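You operate a simulated robot arm through the tools that you are given. There is no shell and no other tool. Be economical: measure what you need, move in short steps, check, and stop when the job is done.

Carry out the task below with a simulated robot arm. There is one attempt and no reset: what you move stays moved.

## Task
Switch the press display on, test the grey spring, then clear the reading.
Fine: shut the press head first; let the press down before clearing; shut the release knob. Where these are worked on the way, their far stop is far enough and under half their travel is too little: release knob.

The check looks at the end state, three seconds after you hand in, the way a careful person would. Anything else that was tipped, shoved, dropped, spilled or broken makes it a failure.

## Robot
A 7-joint arm with a two-finger parallel gripper, hanging from a carriage that runs on a gantry, over the field with the corners [-0.937, 2.122], [-2.03, 1.456], [-0.834, -0.508], [0.259, 0.158] (x, y) and turns from -379 to 309 degrees about z. Base frame: it is fixed where the carriage stands at the start and does not move with it; the origin is on the floor, on the carriage's upright axis, x ahead of it, y to its left, z up; the surface under the hand at the start is at about z = 0.88. Lengths are in m, angles in degrees, forces in N, time in s.
With the tool pointing down near the work surface it reaches from about 0.18 to 0.68 m from the robot's upright axis, wherever it stands. Its first joint turns from -143.0 to 143.0 degrees. Places, roughly: display knob [0.5, -0.3, 1.3]; press head [0.7, -0.1, 1.2]; press plate [0.6, -0.2, 1]; pump lever [0.5, -0.2, 1]; release knob [0.6, -0.1, 0.9]; yellow button [0.5, -0.3, 1.3]. Payload 1.57 kg.
The tool frame sits at the grasp point between the pads (the TCP): z along the fingers, y along the line on which they close. The tips reach 0.03 m beyond it. The gripper opens to 0.11 m. The fingers are 0.024 m wide and 0.012 m thick; the gripper's body (0.048 by 0.112 m) begins 0.078 m behind the TCP.
Orientation is that of the tool frame in the base frame, as [roll, pitch, yaw] about the fixed x, y, z axes, in that order (R = Rz(yaw) Ry(pitch) Rx(roll)). With the fingers straight down and closing along the base's y, the tool's x points along the base's -x, its y along +y and its z along -z.

## Interface
- The arm moves only by the tool arm_command. Its argument "series" is a list of rows, each a list of 3 entries, a list of its own where there are three numbers: the shift along the tool's x, y, z in units of 40 mm (1.0 is 40 mm), then the turn, a rotation vector about the tool's x, y, z in units of 5 degrees (1.0 is 5 degrees), then the opening, from 0 (shut) to 1 (fully open). In form: [[[tx, ty, tz], [wx, wy, wz], gripper], ...]. A call has 1 to 10 rows; each row shifts and turns the commanded pose from where the row before left it, along the tool's axes as they then stand. A call with a number of a shift or a turn outside -1 to 1 is refused whole. Each row takes 0.2 s and may step no farther than 0.05 m and 8.6 degrees from the row before; otherwise, or with a gripper value out of range, the whole call is refused. Where a pose cannot be reached the arm comes as near as it can. A force on the tool above 90 N (or 10 N above the force at the start of the call, whichever is more), or a blocked arm, ends the call early, and 0.2 s more pass. Each finger travels about 0.045 m/s and halts on what it meets, pressing with about 39 N; the grip force reading is that of the motor and also rises with nothing between the fingers. The clock runs only during rows and for 0.2 s after the last one: add rows that do not move to give the fingers time. It gives the time, the measured TCP pose, the force on the tool (base axes), the opening and the grip force at its end, in the units of the frame above (readings bear some noise), with the torque about the TCP (base axes, N m) and any sound that the robot's microphone picked up.
- Cameras (640 x 400 px; columns grow to the right, rows downward): "scene" is now at [0.2629, -0.043, 1.8935]; the picture's right is [-0.72, -0.69, 0.00], its down [-0.61, 0.64, -0.46] and it looks along [0.32, -0.33, -0.89] (base axes); focal length 271 px, centre (320, 200). "wrist" rides on the gripper at [0.07, 0.016, -0.141] in the tool frame; the picture's right is [-0.23, 0.97, 0.00], its down [-0.85, -0.20, -0.48] and it looks along [-0.47, -0.11, 0.88] (tool axes); focal length 222 px, centre (320, 200). There is no depth. A picture from a camera that has moved, and an enlarged one, comes with that camera's place and axes in the base frame and with its lens.
- camera(camera): a new picture of that camera. No time passes.
- slide_trunk(by): slides the trunk up (or, below 0, down) by that many m; the arm and the scene camera ride with it, the base frame stays. It gives what a move gives, with no picture.
- roll_base(legs): drives the robot by 1 to 6 legs, each [ahead, left, turn to the left] in m, m and degrees, along the robot's own axes; the way and the turn of a leg run together, so that a leg with both is an arc; at most 1.5 m and 180 degrees a leg. The arm and the cameras ride along, it lands a little off, and it stops where it bumps. It keeps to its track: a leg is cut to what the track allows. It gives what a move gives.
- head_to(pan, tilt): turns the head with the scene camera to pan (to the left, within 155 degrees either way) and tilt (down, from -29 to 69), counted from straight ahead of the robot. It gives what a move gives.
- close_up(camera, box): a new picture of the part [left, top, right, bottom] of that camera's present view, enlarged. No time passes.
- hand_in(): hands the job in; it is judged then, once.

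Go step by step. Nothing tells you exact positions but the pictures and the camera data: compare them with the known pose of the tool, close in by small moves and look again before you grip or let go. The budget is 120 turns and 90 pictures, counting those below and the enlarged ones. Unless the task says otherwise, let go and move clear before handing in, and close with one line.

The tools are called after "Request:" by a JSON object that holds its "name" and its "arguments". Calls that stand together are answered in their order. arm_command: Moves the arm, as the interface text tells. Its arguments: {"type":"object","properties":{"series":{"type":"array","items":{"type":"array"}}},"required":["series"]} The other tools are called the same way: slide_trunk (by) slides the trunk up or down; roll_base (legs) drives the base; head_to (pan, tilt) turns the head that bears the scene camera; camera (camera) takes a picture; close_up (camera, box) takes an enlarged picture of a part of a camera's view; hand_in () hands the job in.

At the start:

```text
clock: 0.0
position: [0.7459, -0.2515, 1.4521]
tool_rot: [179.8, 0.0, -179.9]
force: [0.0, 0.5, -0.2]
torque: [-0.02, 0.02, 0.03]
opening: 0.1098
grip_force: 0.0
trunk travel left (down, up): [-0.579, 0.016]
robot x, y, heading: [0.0006, -0.0001, -0.3]
head pan, tilt: [-46.4, 62.6]
```

scene: 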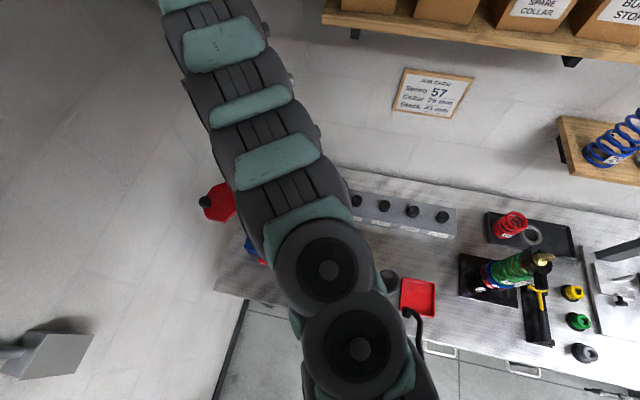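
wrist: 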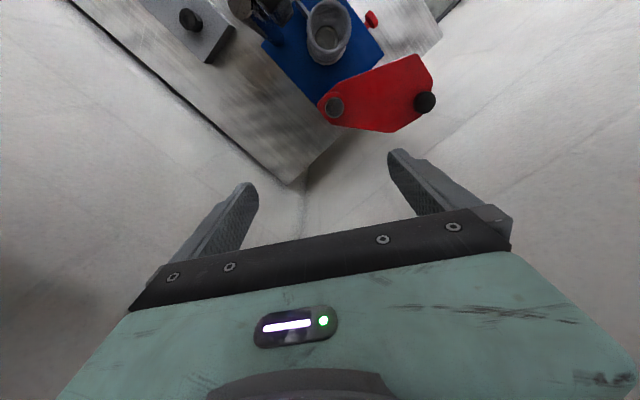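

The wrist view shows a press (blue base, red swing-out head) near the bench end; the scene view is blocked by the arm. I look closer before moving.

Request:
{"name": "close_up", "arguments": {"camera": "wrist", "box": [120, 0, 460, 200]}}

Request:
{"name": "close_up", "arguments": {"camera": "scene", "box": [320, 50, 640, 400]}}

```text
1.88 times, centred on (290, 100) of wrist
camera zoom: at [0.6759, -0.2352, 1.5933], right [0.23, 0.97, 0.0], down [0.86, -0.2, 0.48], along [0.47, -0.11, -0.88], focal length 418 px, centre (376, 388)
```

zoom: 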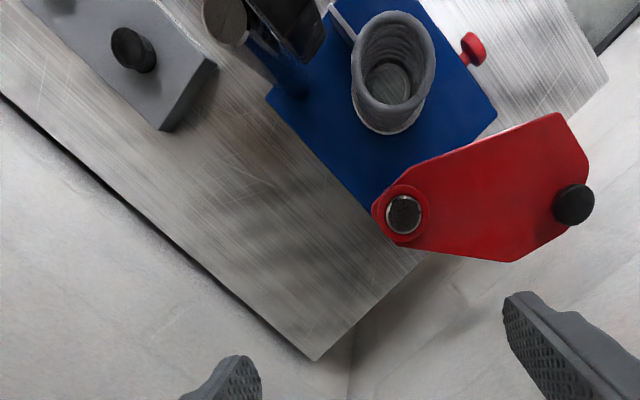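

```text
1.14 times, centred on (480, 225) of scene
camera zoom: at [0.2629, -0.043, 1.8935], right [-0.72, -0.69, 0.0], down [-0.61, 0.64, -0.46], along [0.32, -0.33, -0.89], focal length 310 px, centre (137, 171)
```

zoom: 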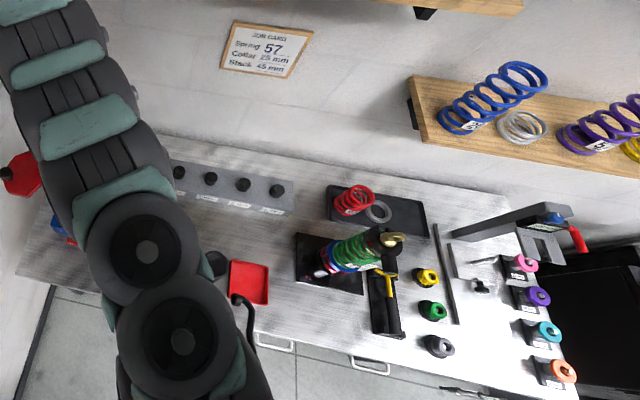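

The grey spring already stands on the press plate, and the red head is swung open beside it. I move the arm to the left, away from everything, to free the scene view.

Request:
{"name": "arm_command", "arguments": {"series": [[[0.4, 1, 0], [0, 0, 0], 1], [[0.4, 1, 0], [0, 0, 0], 1], [[0.4, 1, 0], [0, 0, 0], 1], [[0.4, 1, 0], [0, 0, 0], 1], [[0.4, 1, 0], [0, 0, 0], 1], [[0.4, 1, 0], [0, 0, 0], 1], [[0.4, 1, 0], [0, 0, 0], 1], [[0.4, 1, 0], [0, 0, 0], 1], [[0.4, 1, 0], [0, 0, 0], 1], [[0.4, 1, 0], [0, 0, 0], 1]]}}

Request:
{"name": "camera", "arguments": {"camera": "scene"}}

```text
clock: 2.2
position: [0.6832, 0.0504, 1.4444]
tool_rot: [179.8, -0.3, -179.9]
force: [-0.1, 0.6, 0.2]
torque: [-0.02, -0.02, 0.01]
opening: 0.1101
grip_force: 0.0
out of reach, approached as far as the arm can: row 4, 5, 6, 7, 8, 9, 10
trunk travel left (down, up): [-0.579, 0.016]
robot x, y, heading: [0.0058, 0.0021, 0.0]
head pan, tilt: [-46.4, 62.6]
```

```text
85 pictures are left
camera scene: at [0.2629, -0.0431, 1.8935], right [-0.72, -0.69, 0.0], down [-0.61, 0.64, -0.46], along [0.32, -0.33, -0.89], focal length 271 px, centre (320, 200)
```

scene: 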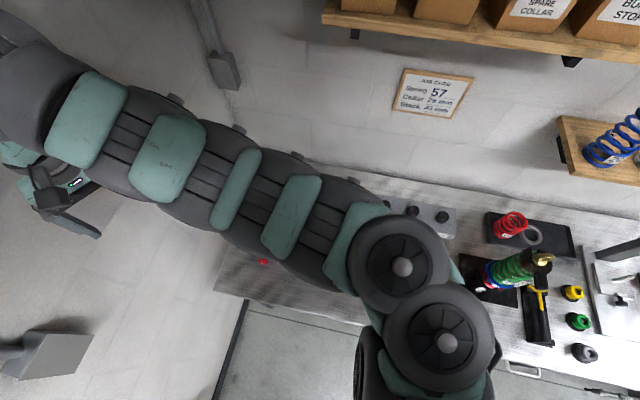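

The arm still blocks the view; I draw the hand back towards the robot's axis.

Request:
{"name": "arm_command", "arguments": {"series": [[[1, 0, 0], [0, 0, 0], 1], [[1, 0, 0], [0, 0, 0], 1], [[1, 0, 0], [0, 0, 0], 1], [[1, 0, 0], [0, 0, 0], 1], [[1, 0, 0], [0, 0, 0], 1], [[1, 0, 0], [0, 0, 0], 1], [[1, 0.2, 0], [0, 0, 0], 1], [[1, 0.2, 0], [0, 0, 0], 1]]}}

Request:
{"name": "camera", "arguments": {"camera": "scene"}}

Request:
{"name": "camera", "arguments": {"camera": "wrist"}}

```text
clock: 4.0
position: [0.6852, 0.0501, 1.4441]
tool_rot: [179.9, 0.0, -179.9]
force: [-0.4, 0.7, 0.1]
torque: [-0.04, 0.02, 0.03]
opening: 0.11
grip_force: 0.0
out of reach, approached as far as the arm can: row 1, 2, 3, 4, 5, 6, 7, 8
trunk travel left (down, up): [-0.579, 0.016]
robot x, y, heading: [0.004, 0.0048, 0.0]
head pan, tilt: [-46.4, 62.6]
```

```text
84 pictures are left
camera scene: at [0.2629, -0.043, 1.8935], right [-0.72, -0.69, 0.0], down [-0.61, 0.64, -0.46], along [0.32, -0.33, -0.89], focal length 271 px, centre (320, 200)
```

scene: 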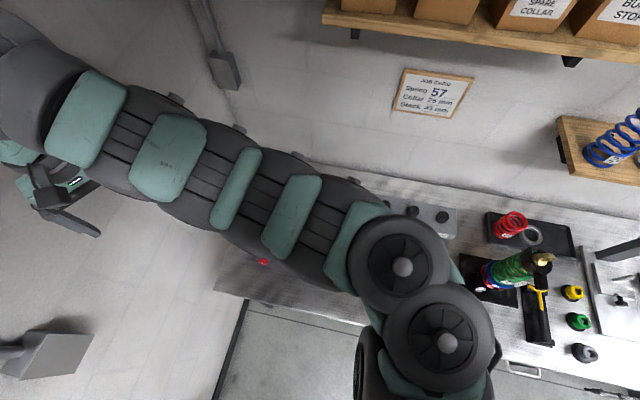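

```text
83 pictures are left
camera wrist: at [0.615, 0.0657, 1.5866], right [0.23, 0.97, 0.0], down [0.85, -0.2, 0.48], along [0.47, -0.11, -0.88], focal length 222 px, centre (320, 200)
```

wrist: 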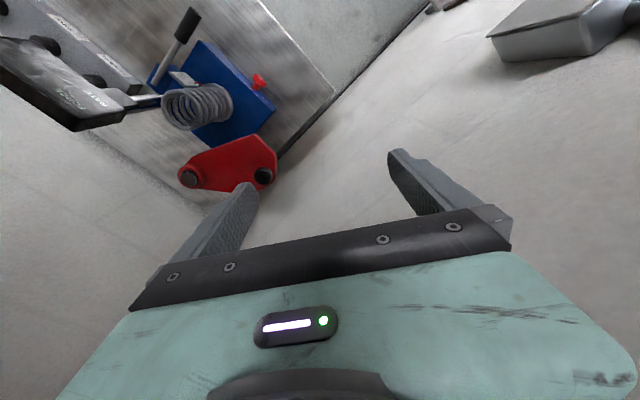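

The hand is at a reach limit here; I roll the base back and turn left so that arm stays clear and the head can look at the press.

Request:
{"name": "roll_base", "arguments": {"legs": [[-0.4, 0, 0], [0, 0, 60]]}}

Request:
{"name": "head_to", "arguments": {"pan": -85, "tilt": 45}}

Request:
{"name": "camera", "arguments": {"camera": "scene"}}

```text
clock: 9.1
position: [-0.1, 0.6205, 1.4447]
tool_rot: [179.9, 0.0, -119.6]
force: [0.9, -0.6, -0.6]
torque: [-0.02, 0.0, 0.01]
opening: 0.1101
grip_force: 0.1
trunk travel left (down, up): [-0.579, 0.016]
robot x, y, heading: [-0.3915, -0.0013, 60.6]
head pan, tilt: [-46.4, 62.6]
```

```text
clock: 10.2
position: [-0.0993, 0.6204, 1.445]
tool_rot: [179.8, 0.0, -119.6]
force: [0.1, 0.3, 0.6]
torque: [-0.03, 0.02, 0.04]
opening: 0.1101
grip_force: 0.1
trunk travel left (down, up): [-0.579, 0.016]
robot x, y, heading: [-0.3921, -0.0002, 60.6]
head pan, tilt: [-85.0, 45.0]
```

```text
82 pictures are left
camera scene: at [-0.2129, 0.1607, 1.916], right [-0.41, -0.91, 0.0], down [-0.64, 0.29, -0.71], along [0.64, -0.29, -0.71], focal length 271 px, centre (320, 200)
```

scene: 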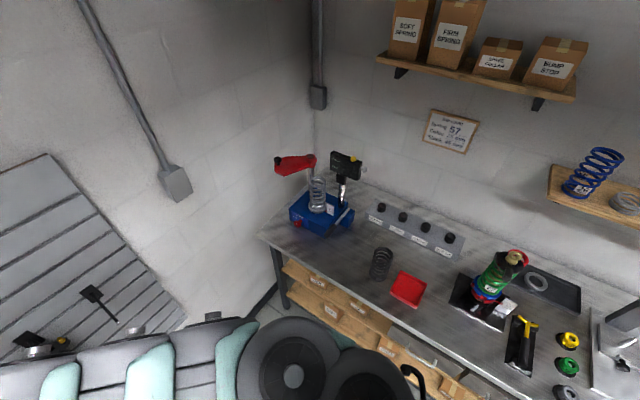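

Now the press is fully visible at the bench's left end. There are two greyish springs, one on the press and one on the bench, so I zoom in.

Request:
{"name": "close_up", "arguments": {"camera": "scene", "box": [255, 130, 415, 230]}}

Request:
{"name": "close_up", "arguments": {"camera": "scene", "box": [350, 190, 510, 290]}}

Request:
{"name": "close_up", "arguments": {"camera": "scene", "box": [400, 90, 500, 160]}}

```text
4.00 times, centred on (335, 180) of scene
camera zoom: at [-0.2129, 0.1607, 1.916], right [-0.41, -0.91, 0.0], down [-0.64, 0.29, -0.71], along [0.64, -0.29, -0.71], focal length 1084 px, centre (260, 280)
```

zoom: 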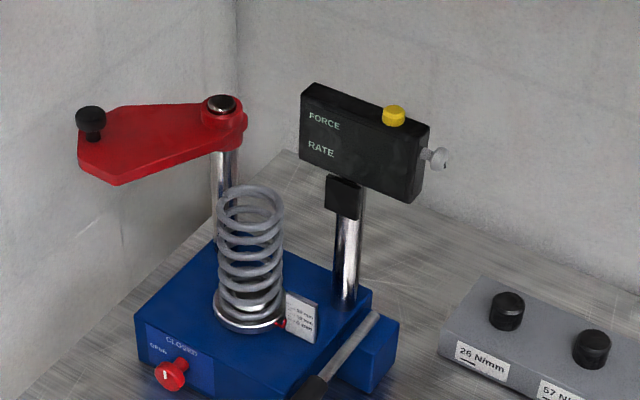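

```text
4.00 times, centred on (430, 240) of scene
camera zoom: at [-0.2129, 0.1607, 1.916], right [-0.41, -0.91, 0.0], down [-0.64, 0.29, -0.71], along [0.64, -0.29, -0.71], focal length 1084 px, centre (-120, 40)
```

zoom: 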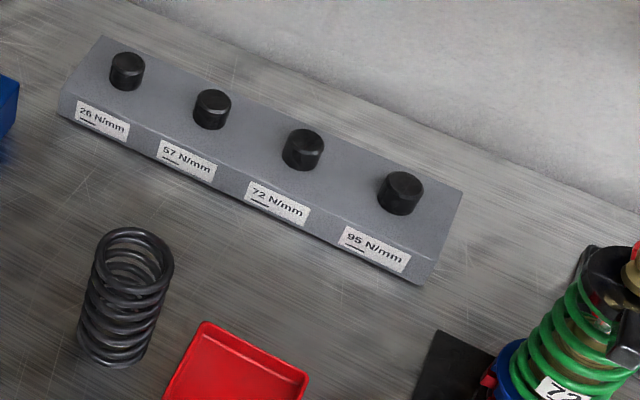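

```text
5.71 times, centred on (450, 125) of scene
camera zoom: at [-0.2129, 0.1607, 1.916], right [-0.41, -0.91, 0.0], down [-0.64, 0.29, -0.71], along [0.64, -0.29, -0.71], focal length 1549 px, centre (-423, 629)
```

zoom: 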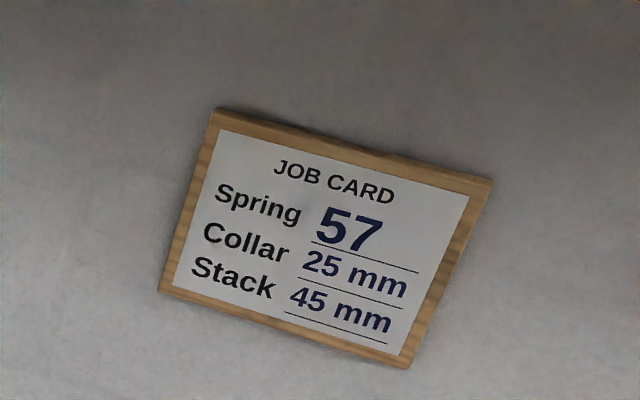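

The grey spring is the one on the press; the bench one is black. Pivot is about (0.72,-0.22,1.19), head knob (0.75,-0.07,1.20), spring top (0.60,-0.20,1.14). I lower and retract the hand here in free space to learn the reach.

Request:
{"name": "arm_command", "arguments": {"series": [[[0, 0, 1], [0, 0, 0], 1], [[0, 0, 1], [0, 0, 0], 1], [[0, 0, 1], [0, 0, 0], 1], [[0, 0, 1], [0, 0, 0], 1], [[1, 0, 0], [0, 0, 0], 0.5], [[1, 0, 0], [0, 0, 0], 0.5], [[1, 0, 0], [0, 0, 0], 0.5], [[1, 0, 0], [0, 0, 0], 0.5]]}}

Request:
{"name": "close_up", "arguments": {"camera": "scene", "box": [275, 180, 355, 240]}}

```text
clock: 12.0
position: [-0.1, 0.6207, 1.4445]
tool_rot: [179.9, 0.0, -119.5]
force: [1.1, 0.5, 0.7]
torque: [0.0, -0.01, -0.01]
opening: 0.0551
grip_force: 0.1
out of reach, approached as far as the arm can: row 1, 2, 3, 4, 5, 6, 7, 8
trunk travel left (down, up): [-0.579, 0.016]
robot x, y, heading: [-0.3924, 0.0037, 60.3]
head pan, tilt: [-85.0, 45.0]
```

```text
6.67 times, centred on (315, 210) of scene
camera zoom: at [-0.2129, 0.1606, 1.916], right [-0.41, -0.91, 0.0], down [-0.64, 0.29, -0.71], along [0.64, -0.29, -0.71], focal length 1807 px, centre (353, 133)
```

zoom: 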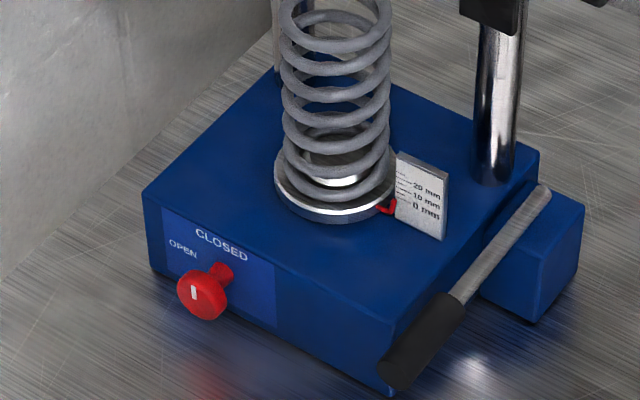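

The arm reports itself stuck at a limit; I test escaping the way it came and with some tool yaw. The release knob's pointer now points between OPEN and CLOSED, to be checked later.

Request:
{"name": "arm_command", "arguments": {"series": [[[0, -0.5, 0], [0, 0, 0], 0.5], [[0, -1, 0], [0, 0, 0], 0.5], [[0, -1, 0], [0, 0, 0], 0.5]]}}

Request:
{"name": "arm_command", "arguments": {"series": [[[0, 0, 0.5], [0, 0, 0], 0.5], [[0, 0, 1], [0, 0, 0], 0.5], [[0, 0, 1], [0, 0, 0], 0.5]]}}

```text
clock: 12.8
position: [-0.011, 0.5822, 1.4472]
tool_rot: [179.9, 0.0, -119.4]
force: [-0.4, 0.2, -0.6]
torque: [-0.03, -0.04, 0.03]
opening: 0.0551
grip_force: 0.1
out of reach, approached as far as the arm can: row 2
trunk travel left (down, up): [-0.579, 0.016]
robot x, y, heading: [-0.3936, -0.0018, 60.3]
head pan, tilt: [-85.0, 45.0]
```

```text
clock: 13.6
position: [-0.0099, 0.5827, 1.4084]
tool_rot: [179.9, 0.0, -119.5]
force: [-0.8, 0.5, -0.1]
torque: [0.01, -0.03, 0.01]
opening: 0.0548
grip_force: 0.1
out of reach, approached as far as the arm can: row 2, 3
trunk travel left (down, up): [-0.579, 0.016]
robot x, y, heading: [-0.3941, 0.0037, 60.8]
head pan, tilt: [-85.0, 45.0]
```

It moved back freely a little; I test turning the tool about its axis to get off the joint limit.

Request:
{"name": "arm_command", "arguments": {"series": [[[0, 0, 0], [0, 0, 1], 0.5], [[0, 0, 0], [0, 0, 1], 0.5], [[0, 0, 0], [0, 0, 1], 0.5], [[0, 0, 0], [0, 0, 1], 0.5]]}}

Request:
{"name": "arm_command", "arguments": {"series": [[[0, 0, 1], [0, 0, 0], 0.5], [[0, 0, 1], [0, 0, 0], 0.5], [[0, 0, 1], [0, 0, 0], 0.5], [[1, 0, 0], [0, 0, 0], 0.5], [[1, 0, 0], [0, 0, 0], 0.5], [[1, 0, 0], [0, 0, 0], 0.5]]}}

```text
clock: 14.6
position: [-0.0093, 0.5826, 1.4065]
tool_rot: [179.9, 0.1, -139.6]
force: [0.7, 0.6, 1.6]
torque: [-0.02, 0.02, 0.0]
opening: 0.0549
grip_force: 0.1
trunk travel left (down, up): [-0.579, 0.016]
robot x, y, heading: [-0.3954, 0.0013, 60.6]
head pan, tilt: [-85.0, 45.0]
```

```text
clock: 16.0
position: [-0.0004, 0.5997, 1.3035]
tool_rot: [179.9, 0.1, -139.5]
force: [0.6, 0.0, 0.2]
torque: [0.03, -0.03, -0.01]
opening: 0.0548
grip_force: 0.1
out of reach, approached as far as the arm can: row 1, 4, 5, 6
trunk travel left (down, up): [-0.579, 0.016]
robot x, y, heading: [-0.392, -0.0025, 60.7]
head pan, tilt: [-85.0, 45.0]
```

Turning that way helps. I continue a bit more and go lower, then try inward.

Request:
{"name": "arm_command", "arguments": {"series": [[[0, 0, 0], [0, 0, 1], 0.5], [[0, 0, 0], [0, 0, 1], 0.5], [[0, 0, 0], [0, 0, 1], 0.5], [[0, 0, 0], [0, 0, 1], 0.5], [[0, 0, 1], [0, 0, 0], 0.5], [[0, 0, 1], [0, 0, 0], 0.5], [[0, 0, 1], [0, 0, 0], 0.5], [[0, 0, 1], [0, 0, 0], 0.5]]}}

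Request:
{"name": "arm_command", "arguments": {"series": [[[0.8, 0.6, 0], [0, 0, 0], 0.5], [[0.8, 0.6, 0], [0, 0, 0], 0.5], [[0.8, 0.6, 0], [0, 0, 0], 0.5]]}}

Request:
{"name": "camera", "arguments": {"camera": "wrist"}}

```text
clock: 17.8
position: [-0.0004, 0.6009, 1.143]
tool_rot: [179.8, 0.0, -159.6]
force: [0.5, -0.5, -0.2]
torque: [-0.01, 0.02, -0.01]
opening: 0.0549
grip_force: 0.0
trunk travel left (down, up): [-0.579, 0.016]
robot x, y, heading: [-0.3961, -0.0025, 60.7]
head pan, tilt: [-85.0, 45.0]
```

```text
clock: 18.6
position: [-0.1179, 0.6348, 1.1433]
tool_rot: [179.9, -0.1, -159.5]
force: [0.9, 0.2, 0.0]
torque: [0.03, 0.07, 0.02]
opening: 0.055
grip_force: 0.1
trunk travel left (down, up): [-0.579, 0.016]
robot x, y, heading: [-0.3919, -0.0028, 60.5]
head pan, tilt: [-85.0, 45.0]
```

```text
77 pictures are left
camera wrist: at [-0.1884, 0.626, 1.285], right [-0.13, 0.99, 0.0], down [0.87, 0.11, 0.48], along [0.47, 0.06, -0.88], focal length 222 px, centre (320, 200)
```

wrist: 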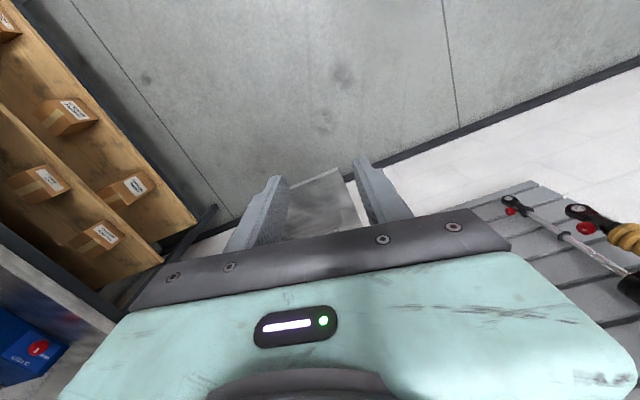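

Now it moves freely here. I test inward motion.

Request:
{"name": "arm_command", "arguments": {"series": [[[0.69, -0.72, 0], [0, 0, 0], 0.5], [[0.69, -0.72, 0], [0, 0, 0], 0.5], [[0.69, -0.72, 0], [0, 0, 0], 0.5], [[0.69, -0.72, 0], [0, 0, 0], 0.5]]}}

Request:
{"name": "arm_command", "arguments": {"series": [[[0, 0, -1], [0, 0, 0], 0.5], [[0, 0, -1], [0, 0, 0], 0.5], [[0, 0, -1], [0, 0, 0], 0.5]]}}

Request:
{"name": "camera", "arguments": {"camera": "scene"}}

```text
clock: 19.6
position: [-0.1431, 0.5735, 1.09]
tool_rot: [179.8, 0.0, -159.4]
force: [-0.3, -0.2, 0.4]
torque: [0.01, -0.03, -0.01]
opening: 0.055
grip_force: 0.2
out of reach, approached as far as the arm can: row 1, 2, 3, 4
trunk travel left (down, up): [-0.579, 0.016]
robot x, y, heading: [-0.3975, -0.001, 60.3]
head pan, tilt: [-85.0, 45.0]
```

```text
clock: 20.4
position: [-0.1196, 0.6269, 1.1733]
tool_rot: [180.0, -0.2, -159.5]
force: [-0.8, 0.7, 0.7]
torque: [0.01, -0.01, -0.04]
opening: 0.0552
grip_force: 0.1
out of reach, approached as far as the arm can: row 1, 2, 3
trunk travel left (down, up): [-0.579, 0.016]
robot x, y, heading: [-0.395, -0.0017, 60.3]
head pan, tilt: [-85.0, 45.0]
```

```text
76 pictures are left
camera scene: at [-0.213, 0.1607, 1.916], right [-0.41, -0.91, 0.0], down [-0.64, 0.29, -0.71], along [0.64, -0.29, -0.71], focal length 271 px, centre (320, 200)
```

scene: 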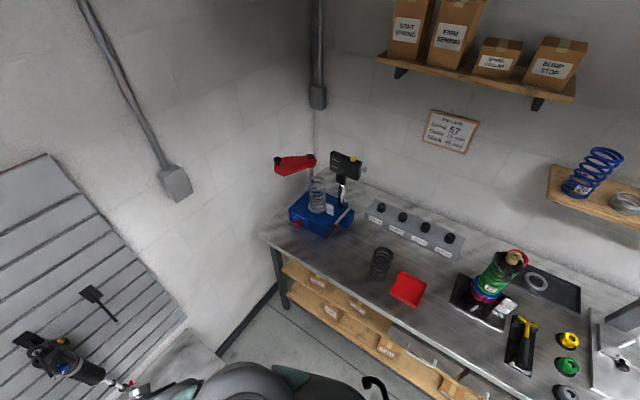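

Inner reach at these heights is around 0.7 m. I drive to a stand facing the bench: back off from the bench, turn, then shift left so the press is ahead.

Request:
{"name": "roll_base", "arguments": {"legs": [[0.172, 0.304, 0], [0, 0, -118.8], [-0.04, 0.6, 0]]}}

Request:
{"name": "head_to", "arguments": {"pan": -10, "tilt": 40}}

Request:
{"name": "camera", "arguments": {"camera": "scene"}}

Request:
{"name": "camera", "arguments": {"camera": "wrist"}}

```text
clock: 30.6
position: [0.3386, 0.1181, 1.1738]
tool_rot: [179.9, -0.1, 82.6]
force: [0.5, -0.8, 0.1]
torque: [0.03, -0.02, -0.03]
opening: 0.0551
grip_force: 0.1
trunk travel left (down, up): [-0.579, 0.016]
robot x, y, heading: [-0.0875, 0.6557, -57.5]
head pan, tilt: [-85.0, 45.0]
```

```text
clock: 32.0
position: [0.338, 0.1194, 1.174]
tool_rot: [180.0, -0.1, 82.7]
force: [-0.2, 0.0, 0.0]
torque: [0.0, 0.04, 0.02]
opening: 0.0548
grip_force: 0.1
trunk travel left (down, up): [-0.579, 0.016]
robot x, y, heading: [-0.0829, 0.6587, -57.4]
head pan, tilt: [-10.0, 40.0]
```

```text
75 pictures are left
camera scene: at [0.0639, 0.3948, 1.9233], right [-0.92, -0.38, 0.0], down [-0.25, 0.59, -0.77], along [0.29, -0.71, -0.64], focal length 271 px, centre (320, 200)
```

scene: 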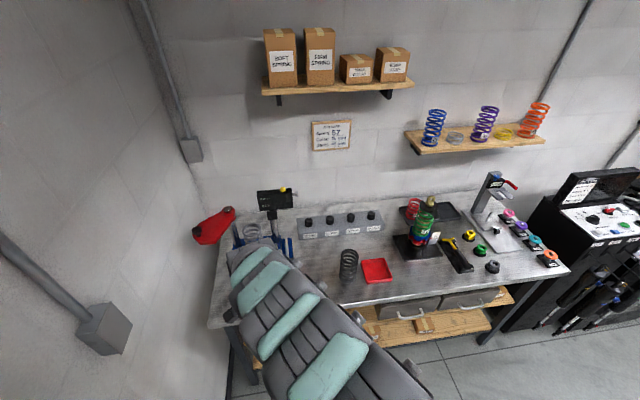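

```text
74 pictures are left
camera wrist: at [0.3633, 0.1853, 1.3157], right [0.94, -0.35, 0.0], down [-0.31, -0.82, 0.48], along [-0.17, -0.45, -0.88], focal length 222 px, centre (320, 200)
```

wrist: 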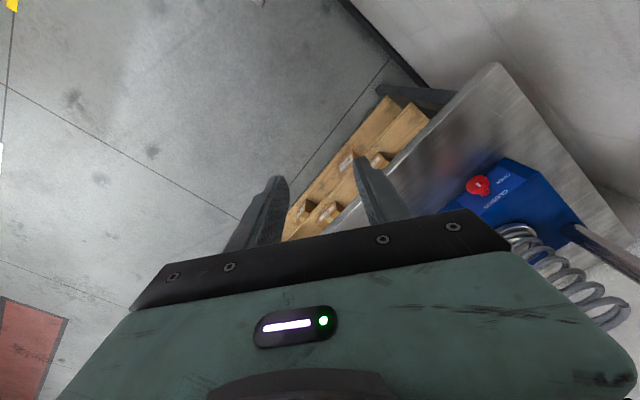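

The press is ahead-left of me. The wrist camera looks back toward the robot in this orientation, so I rotate the tool further about its axis so it can see the press.

Request:
{"name": "arm_command", "arguments": {"series": [[[0, 0, 0], [0, 0, 1], 0.5], [[0, 0, 0], [0, 0, 1], 0.5], [[0, 0, 0], [0, 0, 1], 0.5], [[0, 0, 0], [0, 0, 1], 0.5], [[0, 0, 0], [0, 0, 1], 0.5], [[0, 0, 0], [0, 0, 1], 0.5], [[0, 0, 0], [0, 0, 1], 0.5], [[0, 0, 0], [0, 0, 1], 0.5], [[0, 0, 0], [0, 0, 1], 0.5], [[0, 0, 0], [0, 0, 1], 0.5]]}}

Request:
{"name": "arm_command", "arguments": {"series": [[[0, 0, 0], [0, 0, 1], 0.5], [[0, 0, 0], [0, 0, 1], 0.5], [[0, 0, 0], [0, 0, 1], 0.5], [[0, 0, 0], [0, 0, 1], 0.5], [[0, 0, 0], [0, 0, 1], 0.5], [[0, 0, 0], [0, 0, 1], 0.5], [[0, 0, 0], [0, 0, 1], 0.5], [[0, 0, 0], [0, 0, 1], 0.5], [[0, 0, 0], [0, 0, 1], 0.5], [[0, 0, 0], [0, 0, 1], 0.5]]}}

Request:
{"name": "arm_command", "arguments": {"series": [[[0, 0, 0], [0, 0, 1], 0.5], [[0, 0, 0], [0, 0, 1], 0.5], [[0, 0, 0], [0, 0, 1], 0.5], [[0, 0, 0], [0, 0, 1], 0.5], [[0, 0, 0], [0, 0, 1], 0.5], [[0, 0, 0], [0, 0, 1], 0.5], [[0, 0, 0], [0, 0, 1], 0.5]]}}

Request:
{"name": "camera", "arguments": {"camera": "wrist"}}

```text
clock: 34.2
position: [0.339, 0.1186, 1.1741]
tool_rot: [-179.9, -0.1, 32.5]
force: [-0.2, -0.6, -0.9]
torque: [-0.01, 0.0, 0.02]
opening: 0.0552
grip_force: 0.1
trunk travel left (down, up): [-0.579, 0.016]
robot x, y, heading: [-0.0833, 0.6552, -57.5]
head pan, tilt: [-10.0, 40.0]
```

```text
clock: 36.4
position: [0.3384, 0.1175, 1.1751]
tool_rot: [-179.9, 0.0, -17.5]
force: [-1.0, 0.6, -0.3]
torque: [0.0, -0.01, -0.01]
opening: 0.0549
grip_force: 0.1
trunk travel left (down, up): [-0.579, 0.016]
robot x, y, heading: [-0.0901, 0.6578, -57.7]
head pan, tilt: [-10.0, 40.0]
```

```text
clock: 38.0
position: [0.3368, 0.0991, 1.1518]
tool_rot: [-178.5, 0.1, -46.6]
force: [-0.1, -0.5, -0.6]
torque: [-0.03, 0.02, -0.03]
opening: 0.055
grip_force: 0.0
out of reach, approached as far as the arm can: row 4, 5, 6, 7
trunk travel left (down, up): [-0.579, 0.016]
robot x, y, heading: [-0.0862, 0.6534, -57.6]
head pan, tilt: [-10.0, 40.0]
```

```text
73 pictures are left
camera wrist: at [0.3693, 0.0344, 1.2936], right [-0.86, -0.5, -0.03], down [-0.45, 0.75, 0.48], along [-0.22, 0.43, -0.87], focal length 222 px, centre (320, 200)
```

wrist: 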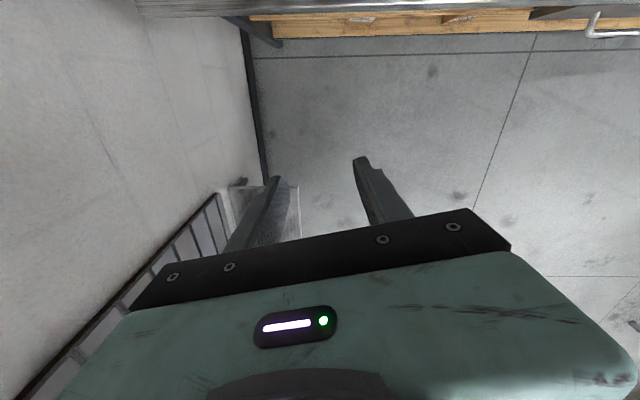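

The tool's yaw range spans about 11° to 180° relative to the heading. I raise the hand and rotate it for straddling the head knob, then relocate the base so the head is about 0.75 m ahead.

Request:
{"name": "arm_command", "arguments": {"series": [[[0, 0, 0], [0, 0, -1], 0.5], [[0, 0, 0], [0, 0, -1], 0.5], [[0, 0, -0.5], [0, 0, -1], 0.5], [[0, 0, -0.5], [0, 0, -1], 0.5], [[0, 0, -0.5], [0, 0, -1], 0.5], [[0, 0, -0.5], [0, 0, -1], 0.5], [[0, 0, -0.5], [0, 0, -1], 0.5], [[0, 0, -0.5], [0, 0, -1], 0.5], [[0, 0, -0.5], [0, 0, -1], 0.5], [[0, 0, -0.5], [0, 0, -1], 0.5]]}}

Request:
{"name": "arm_command", "arguments": {"series": [[[0, 0, 0], [0, 0, -1], 0.5], [[0, 0, 0], [0, 0, -1], 0.5], [[0, 0, 0], [0, 0, -1], 0.5], [[0, 0, 0], [0, 0, -1], 0.5], [[0, 0, 0], [0, 0, -1], 0.5], [[0, 0, 0], [0, 0, -1], 0.5]]}}

```text
clock: 40.2
position: [0.3416, 0.0846, 1.3114]
tool_rot: [-178.7, -1.2, 3.4]
force: [-1.3, -0.4, -0.2]
torque: [0.0, -0.01, 0.04]
opening: 0.055
grip_force: 0.0
out of reach, approached as far as the arm can: row 6, 7, 8
trunk travel left (down, up): [-0.579, 0.016]
robot x, y, heading: [-0.0865, 0.6579, -57.4]
head pan, tilt: [-10.0, 40.0]
```

```text
clock: 41.6
position: [0.3393, 0.0821, 1.313]
tool_rot: [-179.7, -1.4, 33.5]
force: [-0.2, -0.2, -0.5]
torque: [0.0, -0.01, 0.0]
opening: 0.0549
grip_force: 0.0
out of reach, approached as far as the arm can: row 3
trunk travel left (down, up): [-0.579, 0.016]
robot x, y, heading: [-0.0851, 0.6573, -57.6]
head pan, tilt: [-10.0, 40.0]
```

Now I relocate the base in three legs.

Request:
{"name": "roll_base", "arguments": {"legs": [[0.063, -0.472, 0], [0, 0, 40], [0.44, -0.036, 0]]}}

Request:
{"name": "head_to", "arguments": {"pan": -5, "tilt": 40}}

Request:
{"name": "camera", "arguments": {"camera": "scene"}}

Request:
{"name": "camera", "arguments": {"camera": "wrist"}}

```text
clock: 48.6
position: [0.6479, 0.0241, 1.3142]
tool_rot: [-179.6, -1.5, 74.0]
force: [-1.1, 0.4, -0.2]
torque: [0.02, -0.01, -0.02]
opening: 0.0549
grip_force: 0.1
trunk travel left (down, up): [-0.579, 0.016]
robot x, y, heading: [-0.0501, 0.1849, -17.0]
head pan, tilt: [-10.0, 40.0]
```

```text
clock: 49.3
position: [0.647, 0.0241, 1.3136]
tool_rot: [-179.7, -1.5, 74.0]
force: [-0.4, -1.0, -0.4]
torque: [0.01, 0.01, -0.01]
opening: 0.055
grip_force: 0.1
trunk travel left (down, up): [-0.579, 0.016]
robot x, y, heading: [-0.0466, 0.1844, -16.9]
head pan, tilt: [-5.0, 40.0]
```

```text
72 pictures are left
camera scene: at [0.2402, 0.09, 1.9233], right [-0.37, -0.93, 0.0], down [-0.6, 0.24, -0.77], along [0.71, -0.29, -0.64], focal length 271 px, centre (320, 200)
```

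scene: 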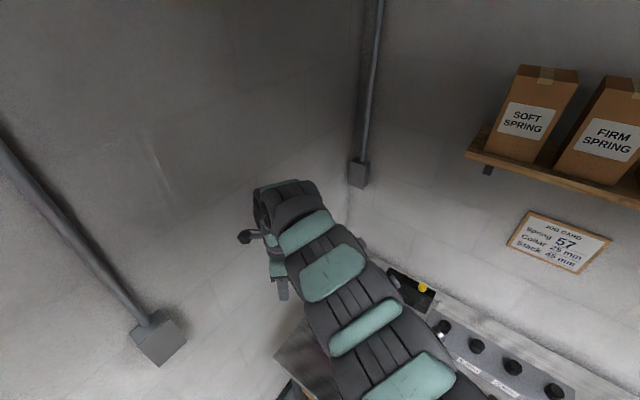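

```text
71 pictures are left
camera wrist: at [0.6822, 0.0829, 1.4567], right [0.87, -0.49, -0.01], down [-0.43, -0.78, 0.46], along [-0.23, -0.39, -0.89], focal length 222 px, centre (320, 200)
```

wrist: 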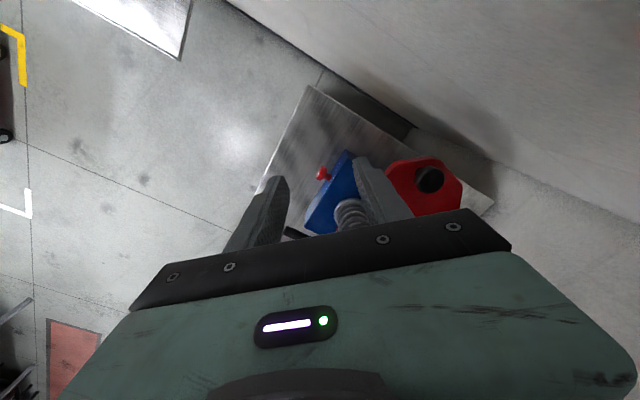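

The knob re-measures at (0.747, -0.069). I roll 0.05 ahead and bring the hand over it, still high.

Request:
{"name": "roll_base", "arguments": {"legs": [[0.05, 0, 0]]}}

Request:
{"name": "arm_command", "arguments": {"series": [[[-0.4, 0.45, 0], [0, 0, 0], 0.5], [[-0.4, 0.45, 0], [0, 0, 0], 0.5], [[-0.4, 0.45, 0], [0, 0, 0], 0.5], [[-0.4, 0.45, 0], [0, 0, 0], 0.5]]}}

Request:
{"name": "camera", "arguments": {"camera": "wrist"}}

```text
clock: 50.2
position: [0.695, 0.0107, 1.3138]
tool_rot: [-179.6, -1.5, 74.0]
force: [0.3, -0.4, -0.7]
torque: [0.0, -0.02, -0.03]
opening: 0.055
grip_force: 0.1
trunk travel left (down, up): [-0.579, 0.016]
robot x, y, heading: [-0.0019, 0.1677, -16.7]
head pan, tilt: [-5.0, 40.0]
```

```text
clock: 51.2
position: [0.7473, -0.0734, 1.3093]
tool_rot: [-179.6, -1.4, 74.0]
force: [-0.6, 0.6, 0.0]
torque: [0.02, 0.01, -0.02]
opening: 0.0548
grip_force: 0.0
trunk travel left (down, up): [-0.579, 0.016]
robot x, y, heading: [-0.0008, 0.1699, -16.8]
head pan, tilt: [-5.0, 40.0]
```

```text
70 pictures are left
camera wrist: at [0.7817, -0.0135, 1.4527], right [0.87, -0.49, -0.01], down [-0.43, -0.78, 0.46], along [-0.23, -0.39, -0.89], focal length 222 px, centre (320, 200)
```

wrist: 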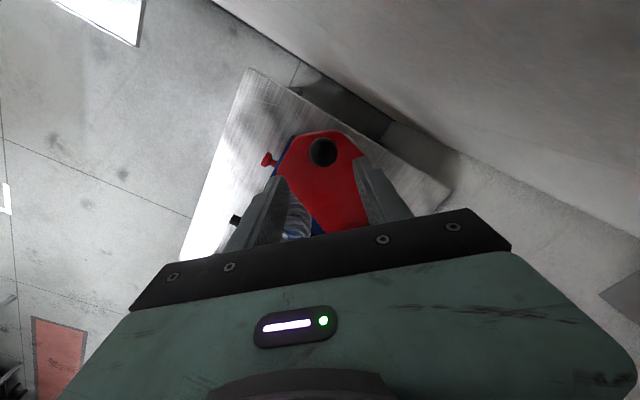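

The hand is right over the knob. I descend to straddle it.

Request:
{"name": "arm_command", "arguments": {"series": [[[0.1, 0, 0.7], [0, 0, 0], 0.55], [[0, 0, 0.7], [0, 0, 0], 0.55], [[0, 0, 0.6], [0, 0, 0], 0.55]]}}

Request:
{"name": "close_up", "arguments": {"camera": "wrist", "box": [200, 90, 440, 250]}}

Request:
{"name": "close_up", "arguments": {"camera": "scene", "box": [220, 170, 420, 310]}}

```text
clock: 52.0
position: [0.7499, -0.0661, 1.2313]
tool_rot: [-179.5, -1.7, 74.0]
force: [0.2, 0.0, 0.1]
torque: [0.02, 0.02, -0.01]
opening: 0.0605
grip_force: 0.2
trunk travel left (down, up): [-0.579, 0.016]
robot x, y, heading: [-0.0015, 0.1705, -16.7]
head pan, tilt: [-5.0, 40.0]
```

```text
2.50 times, centred on (320, 170) of wrist
camera zoom: at [0.7836, -0.0069, 1.3744], right [0.87, -0.49, -0.01], down [-0.43, -0.78, 0.46], along [-0.23, -0.39, -0.89], focal length 555 px, centre (320, 275)
```

zoom: 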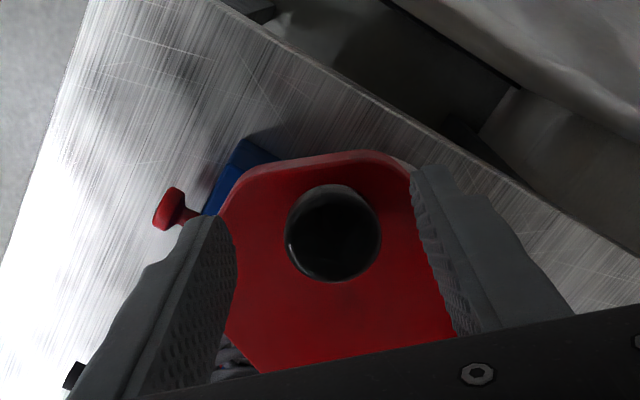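

```text
2.86 times, centred on (320, 240) of scene
camera zoom: at [0.2879, 0.0757, 1.9233], right [-0.37, -0.93, 0.0], down [-0.6, 0.24, -0.77], along [0.71, -0.29, -0.64], focal length 775 px, centre (320, 86)
```

zoom: 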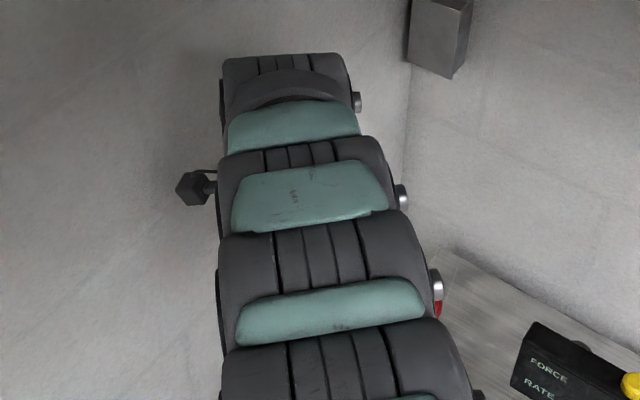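

Well centred. I lower 9 mm more and begin swinging the head along its arc.

Request:
{"name": "arm_command", "arguments": {"series": [[[0, 0, 0.22], [0, 0, 0], 0.55], [[-0.042, -0.326, 0], [0, 0, -1], 0.55], [[-0.042, -0.326, 0], [0, 0, -1], 0.55], [[-0.042, -0.326, 0], [0, 0, -1], 0.55], [[-0.042, -0.326, 0], [0, 0, -1], 0.55], [[-0.042, -0.326, 0], [0, 0, -1], 0.55]]}}

Request:
{"name": "close_up", "arguments": {"camera": "wrist", "box": [160, 50, 480, 250]}}

```text
clock: 53.4
position: [0.685, -0.0653, 1.2224]
tool_rot: [179.6, -1.7, 99.1]
force: [-0.4, 0.5, 0.2]
torque: [-0.02, 0.0, 0.01]
opening: 0.0605
grip_force: 0.1
trunk travel left (down, up): [-0.579, 0.016]
robot x, y, heading: [0.0014, 0.1682, -16.6]
head pan, tilt: [-5.0, 40.0]
```

```text
2.00 times, centred on (320, 150) of wrist
camera zoom: at [0.6892, 0.0018, 1.3654], right [1.0, -0.07, 0.0], down [-0.06, -0.89, 0.45], along [-0.03, -0.45, -0.89], focal length 444 px, centre (320, 300)
```

zoom: 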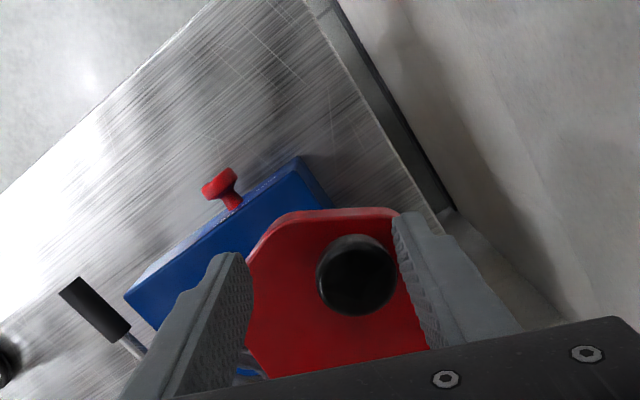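

The head follows. I continue the arc.

Request:
{"name": "arm_command", "arguments": {"series": [[[-0.055, -0.326, 0], [0, 0, -1], 0.55], [[-0.055, -0.326, 0], [0, 0, -1], 0.55], [[-0.055, -0.326, 0], [0, 0, -1], 0.55], [[-0.055, -0.326, 0], [0, 0, -1], 0.55], [[-0.055, -0.326, 0], [0, 0, -1], 0.55], [[-0.055, -0.326, 0], [0, 0, -1], 0.55], [[-0.055, -0.326, 0], [0, 0, -1], 0.55]]}}

Request:
{"name": "close_up", "arguments": {"camera": "wrist", "box": [160, 50, 480, 250]}}

```text
clock: 55.0
position: [0.6303, -0.1265, 1.2149]
tool_rot: [178.9, -1.2, 134.1]
force: [-0.6, 0.6, 0.4]
torque: [0.0, -0.01, 0.0]
opening: 0.0604
grip_force: 0.1
out of reach, approached as far as the arm can: row 3, 4, 5, 6, 7
trunk travel left (down, up): [-0.579, 0.016]
robot x, y, heading: [0.0017, 0.1691, -16.7]
head pan, tilt: [-5.0, 40.0]
```

```text
2.00 times, centred on (320, 150) of wrist
camera zoom: at [0.5925, -0.0694, 1.357], right [0.86, 0.51, 0.01], down [0.45, -0.77, 0.46], along [0.25, -0.38, -0.89], focal length 444 px, centre (320, 300)
```

zoom: 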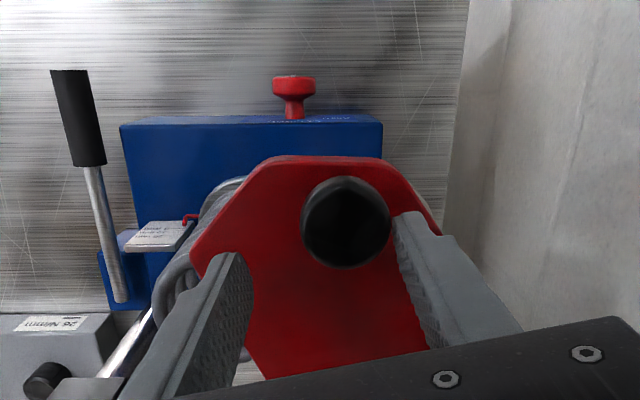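

The arm reached its inner reach limit mid-swing; the head is about halfway. I continue the swing with small base moves, which carry the hand along the arc.

Request:
{"name": "roll_base", "arguments": {"legs": [[-0.026, -0.017, 0]]}}

Request:
{"name": "roll_base", "arguments": {"legs": [[-0.007, -0.035, 0]]}}

Request:
{"name": "close_up", "arguments": {"camera": "wrist", "box": [160, 50, 480, 250]}}

```text
clock: 55.9
position: [0.6002, -0.1353, 1.2137]
tool_rot: [178.8, -1.1, 134.1]
force: [-0.9, 0.0, -0.3]
torque: [0.02, 0.04, 0.0]
opening: 0.0604
grip_force: 0.1
trunk travel left (down, up): [-0.579, 0.016]
robot x, y, heading: [-0.0294, 0.1593, -16.9]
head pan, tilt: [-5.0, 40.0]
```

```text
clock: 56.7
position: [0.5831, -0.166, 1.2132]
tool_rot: [178.9, -1.1, 134.1]
force: [-0.5, 0.4, 0.0]
torque: [-0.01, 0.01, 0.01]
opening: 0.0605
grip_force: 0.0
trunk travel left (down, up): [-0.579, 0.016]
robot x, y, heading: [-0.0478, 0.1322, -17.0]
head pan, tilt: [-5.0, 40.0]
```

```text
2.00 times, centred on (320, 150) of wrist
camera zoom: at [0.5463, -0.1088, 1.357], right [0.86, 0.51, 0.01], down [0.45, -0.77, 0.46], along [0.25, -0.38, -0.89], focal length 444 px, centre (320, 300)
```

zoom: 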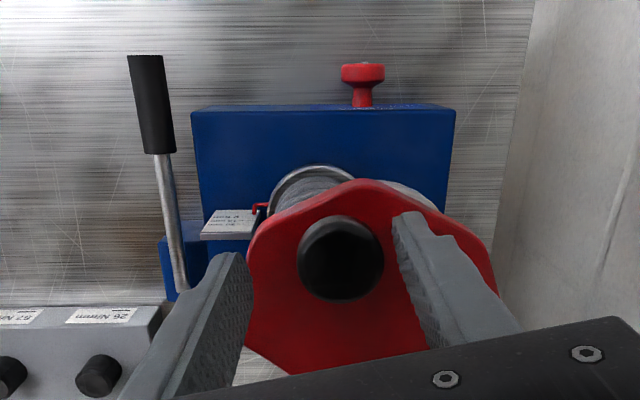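

Nearly there. I finish the last part with the arm in fine steps.

Request:
{"name": "arm_command", "arguments": {"series": [[[-0.2, -0.33, 0], [0, 0, 0], 0.55], [[-0.2, -0.33, 0], [0, 0, 0], 0.55], [[-0.18, -0.18, 0], [0, 0, 0], 0.55], [[-0.18, -0.18, 0], [0, 0, 0], 0.55], [[-0.12, -0.12, 0], [0, 0, 0], 0.55]]}}

Request:
{"name": "close_up", "arguments": {"camera": "wrist", "box": [160, 50, 480, 250]}}

```text
clock: 57.9
position: [0.5761, -0.2215, 1.2115]
tool_rot: [178.8, -1.1, 134.1]
force: [2.5, 4.5, -2.0]
torque: [0.18, -0.16, -0.05]
opening: 0.0638
grip_force: 1.5
trunk travel left (down, up): [-0.579, 0.016]
robot x, y, heading: [-0.0462, 0.129, -17.0]
head pan, tilt: [-5.0, 40.0]
```

```text
2.00 times, centred on (320, 150) of wrist
camera zoom: at [0.5385, -0.1646, 1.3553], right [0.86, 0.51, 0.02], down [0.45, -0.77, 0.46], along [0.25, -0.38, -0.89], focal length 444 px, centre (320, 300)
```

zoom: 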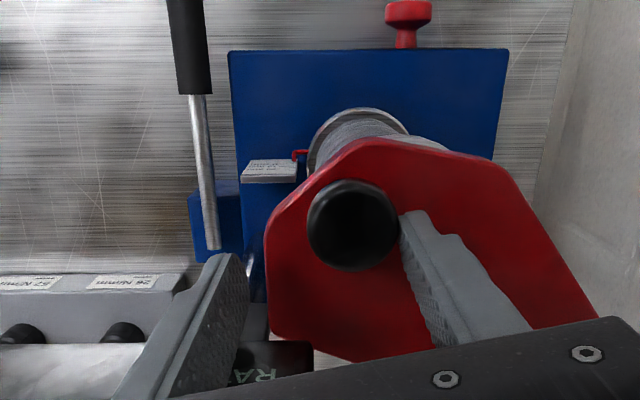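

The knob now sits at ~172.7°, the predicted closed angle, with contact force rising. One more small nudge to confirm the stop, then I lift off.

Request:
{"name": "arm_command", "arguments": {"series": [[[-0.06, -0.15, 0], [0, 0, 0], 0.55], [[0, 0, 0], [0, 0, 0], 0.55]]}}

Request:
{"name": "arm_command", "arguments": {"series": [[[0.1, 0.25, 0], [0, 0, 0], 0.6], [[0, 0.2, 0], [0, 0, 0], 0.6], [[0, 0, -0.5], [0, 0, 0], 0.6], [[0, 0, -0.5], [0, 0, 0], 0.6], [[0, 0, -0.8], [0, 0, 0], 0.6], [[0, 0, -0.8], [0, 0, 0], 0.6]]}}

Request:
{"name": "camera", "arguments": {"camera": "wrist"}}

```text
clock: 58.5
position: [0.5748, -0.2262, 1.2119]
tool_rot: [178.7, -1.2, 134.0]
force: [6.2, 11.5, 0.5]
torque: [0.28, -0.17, -0.05]
opening: 0.072
grip_force: 6.5
trunk travel left (down, up): [-0.579, 0.016]
robot x, y, heading: [-0.0489, 0.1263, -17.0]
head pan, tilt: [-5.0, 40.0]
```

```text
clock: 59.9
position: [0.5814, -0.2174, 1.316]
tool_rot: [178.8, -1.2, 134.0]
force: [-0.2, -0.3, -0.2]
torque: [-0.01, 0.0, -0.06]
opening: 0.066
grip_force: 0.1
trunk travel left (down, up): [-0.579, 0.016]
robot x, y, heading: [-0.0468, 0.1305, -17.0]
head pan, tilt: [-5.0, 40.0]
```

```text
63 pictures are left
camera wrist: at [0.5445, -0.1595, 1.459], right [0.86, 0.51, 0.02], down [0.45, -0.77, 0.46], along [0.25, -0.39, -0.89], focal length 222 px, centre (320, 200)
```

wrist: 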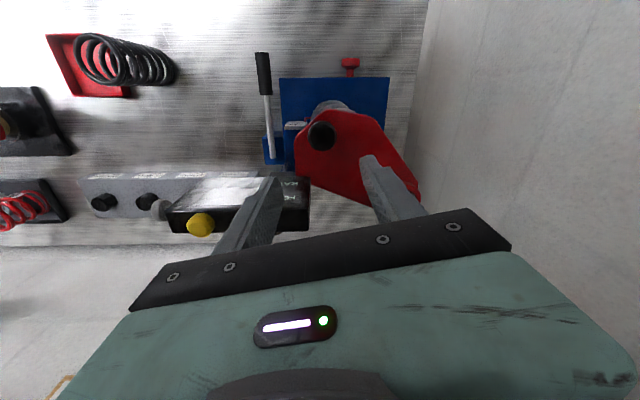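

The head is shut. The display, yellow button (~0.51,-0.30,1.30) and its side knob (~0.46,-0.33,1.27) are visible; I zoom at the knob.

Request:
{"name": "close_up", "arguments": {"camera": "wrist", "box": [120, 160, 320, 280]}}

Request:
{"name": "camera", "arguments": {"camera": "scene"}}

```text
3.20 times, centred on (220, 220) of wrist
camera zoom: at [0.5445, -0.1595, 1.459], right [0.86, 0.51, 0.02], down [0.45, -0.77, 0.46], along [0.25, -0.39, -0.89], focal length 711 px, centre (640, 136)
```

zoom: 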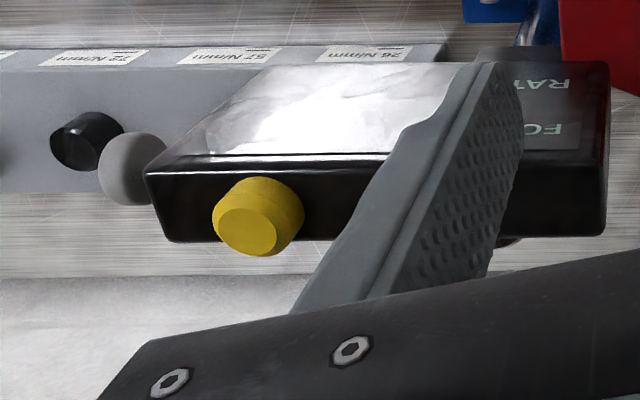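

```text
61 pictures are left
camera scene: at [0.2415, 0.036, 1.9233], right [-0.37, -0.93, 0.0], down [-0.6, 0.24, -0.77], along [0.71, -0.29, -0.64], focal length 271 px, centre (320, 200)
```

scene: 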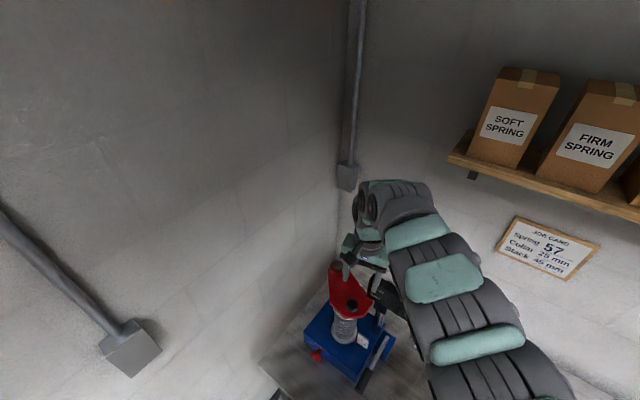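

The knob is a grey disc on the display's right end with a horizontal axis. I back the robot away to the right of the press to see it from its own side.

Request:
{"name": "roll_base", "arguments": {"legs": [[-0.336, 0.298, 0], [-0.3, -0.36, 0], [0, 0, 45]]}}

Request:
{"name": "head_to", "arguments": {"pan": -55, "tilt": 32}}

Request:
{"name": "camera", "arguments": {"camera": "scene"}}

```text
clock: 67.1
position: [0.0149, 0.4522, 1.3155]
tool_rot: [178.9, -1.3, 179.2]
force: [0.0, -0.9, 0.6]
torque: [-0.01, -0.01, -0.01]
opening: 0.0659
grip_force: 0.1
trunk travel left (down, up): [-0.579, 0.016]
robot x, y, heading: [-0.6715, 0.2499, 28.0]
head pan, tilt: [-5.0, 40.0]
```

```text
clock: 68.3
position: [0.0151, 0.4523, 1.3146]
tool_rot: [178.9, -1.1, 179.3]
force: [-0.1, 0.3, -0.2]
torque: [0.0, -0.01, 0.02]
opening: 0.0659
grip_force: 0.1
trunk travel left (down, up): [-0.579, 0.016]
robot x, y, heading: [-0.6743, 0.2447, 28.5]
head pan, tilt: [-55.0, 32.0]
```

```text
60 pictures are left
camera scene: at [-0.4, 0.3168, 1.9355], right [-0.45, -0.89, 0.0], down [-0.47, 0.24, -0.85], along [0.76, -0.38, -0.53], focal length 271 px, centre (320, 200)
```

scene: 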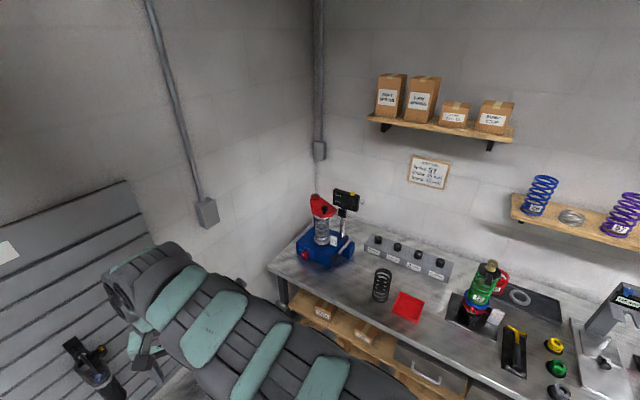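

Request:
{"name": "close_up", "arguments": {"camera": "scene", "box": [325, 180, 375, 215]}}

Request:
{"name": "close_up", "arguments": {"camera": "scene", "box": [285, 185, 365, 275]}}

```text
11.43 times, centred on (350, 198) of scene
camera zoom: at [-0.4, 0.3168, 1.9355], right [-0.45, -0.89, 0.0], down [-0.47, 0.24, -0.85], along [0.76, -0.38, -0.53], focal length 3098 px, centre (-23, 229)
```

zoom: 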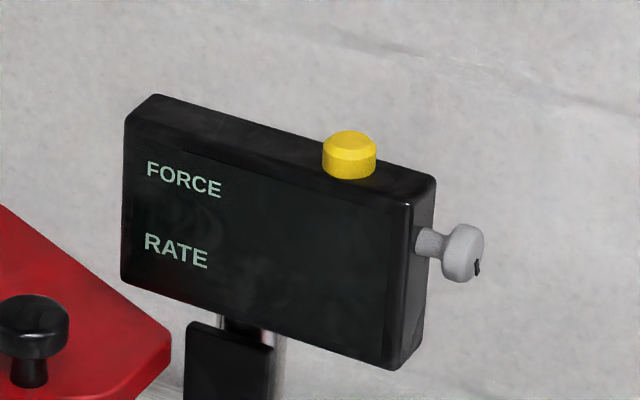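

```text
4.44 times, centred on (325, 230) of scene
camera zoom: at [-0.4, 0.3168, 1.9355], right [-0.45, -0.89, 0.0], down [-0.47, 0.24, -0.85], along [0.76, -0.38, -0.53], focal length 1205 px, centre (298, 67)
```

zoom: 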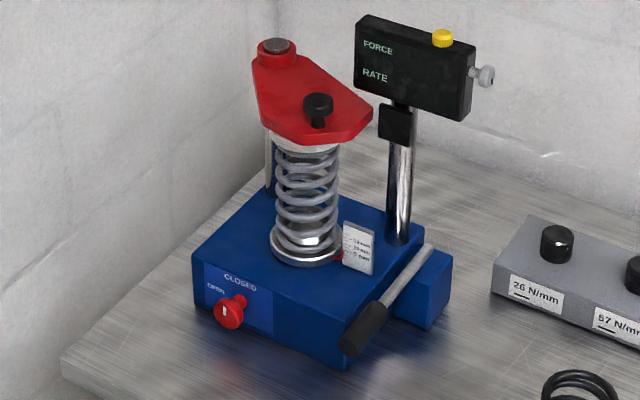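

The display knob is a rotary with a mark; now a close look at the release knob and lever.

Request:
{"name": "close_up", "arguments": {"camera": "scene", "box": [290, 240, 322, 260]}}

```text
16.00 times, centred on (306, 250) of scene
camera zoom: at [-0.4, 0.3168, 1.9355], right [-0.45, -0.89, 0.0], down [-0.47, 0.24, -0.85], along [0.76, -0.38, -0.53], focal length 4338 px, centre (544, -600)
```

zoom: 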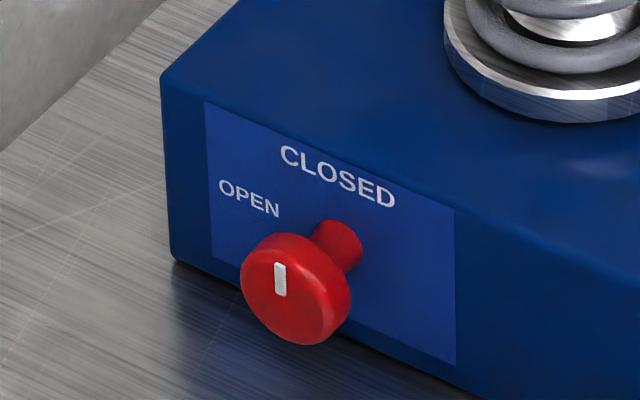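

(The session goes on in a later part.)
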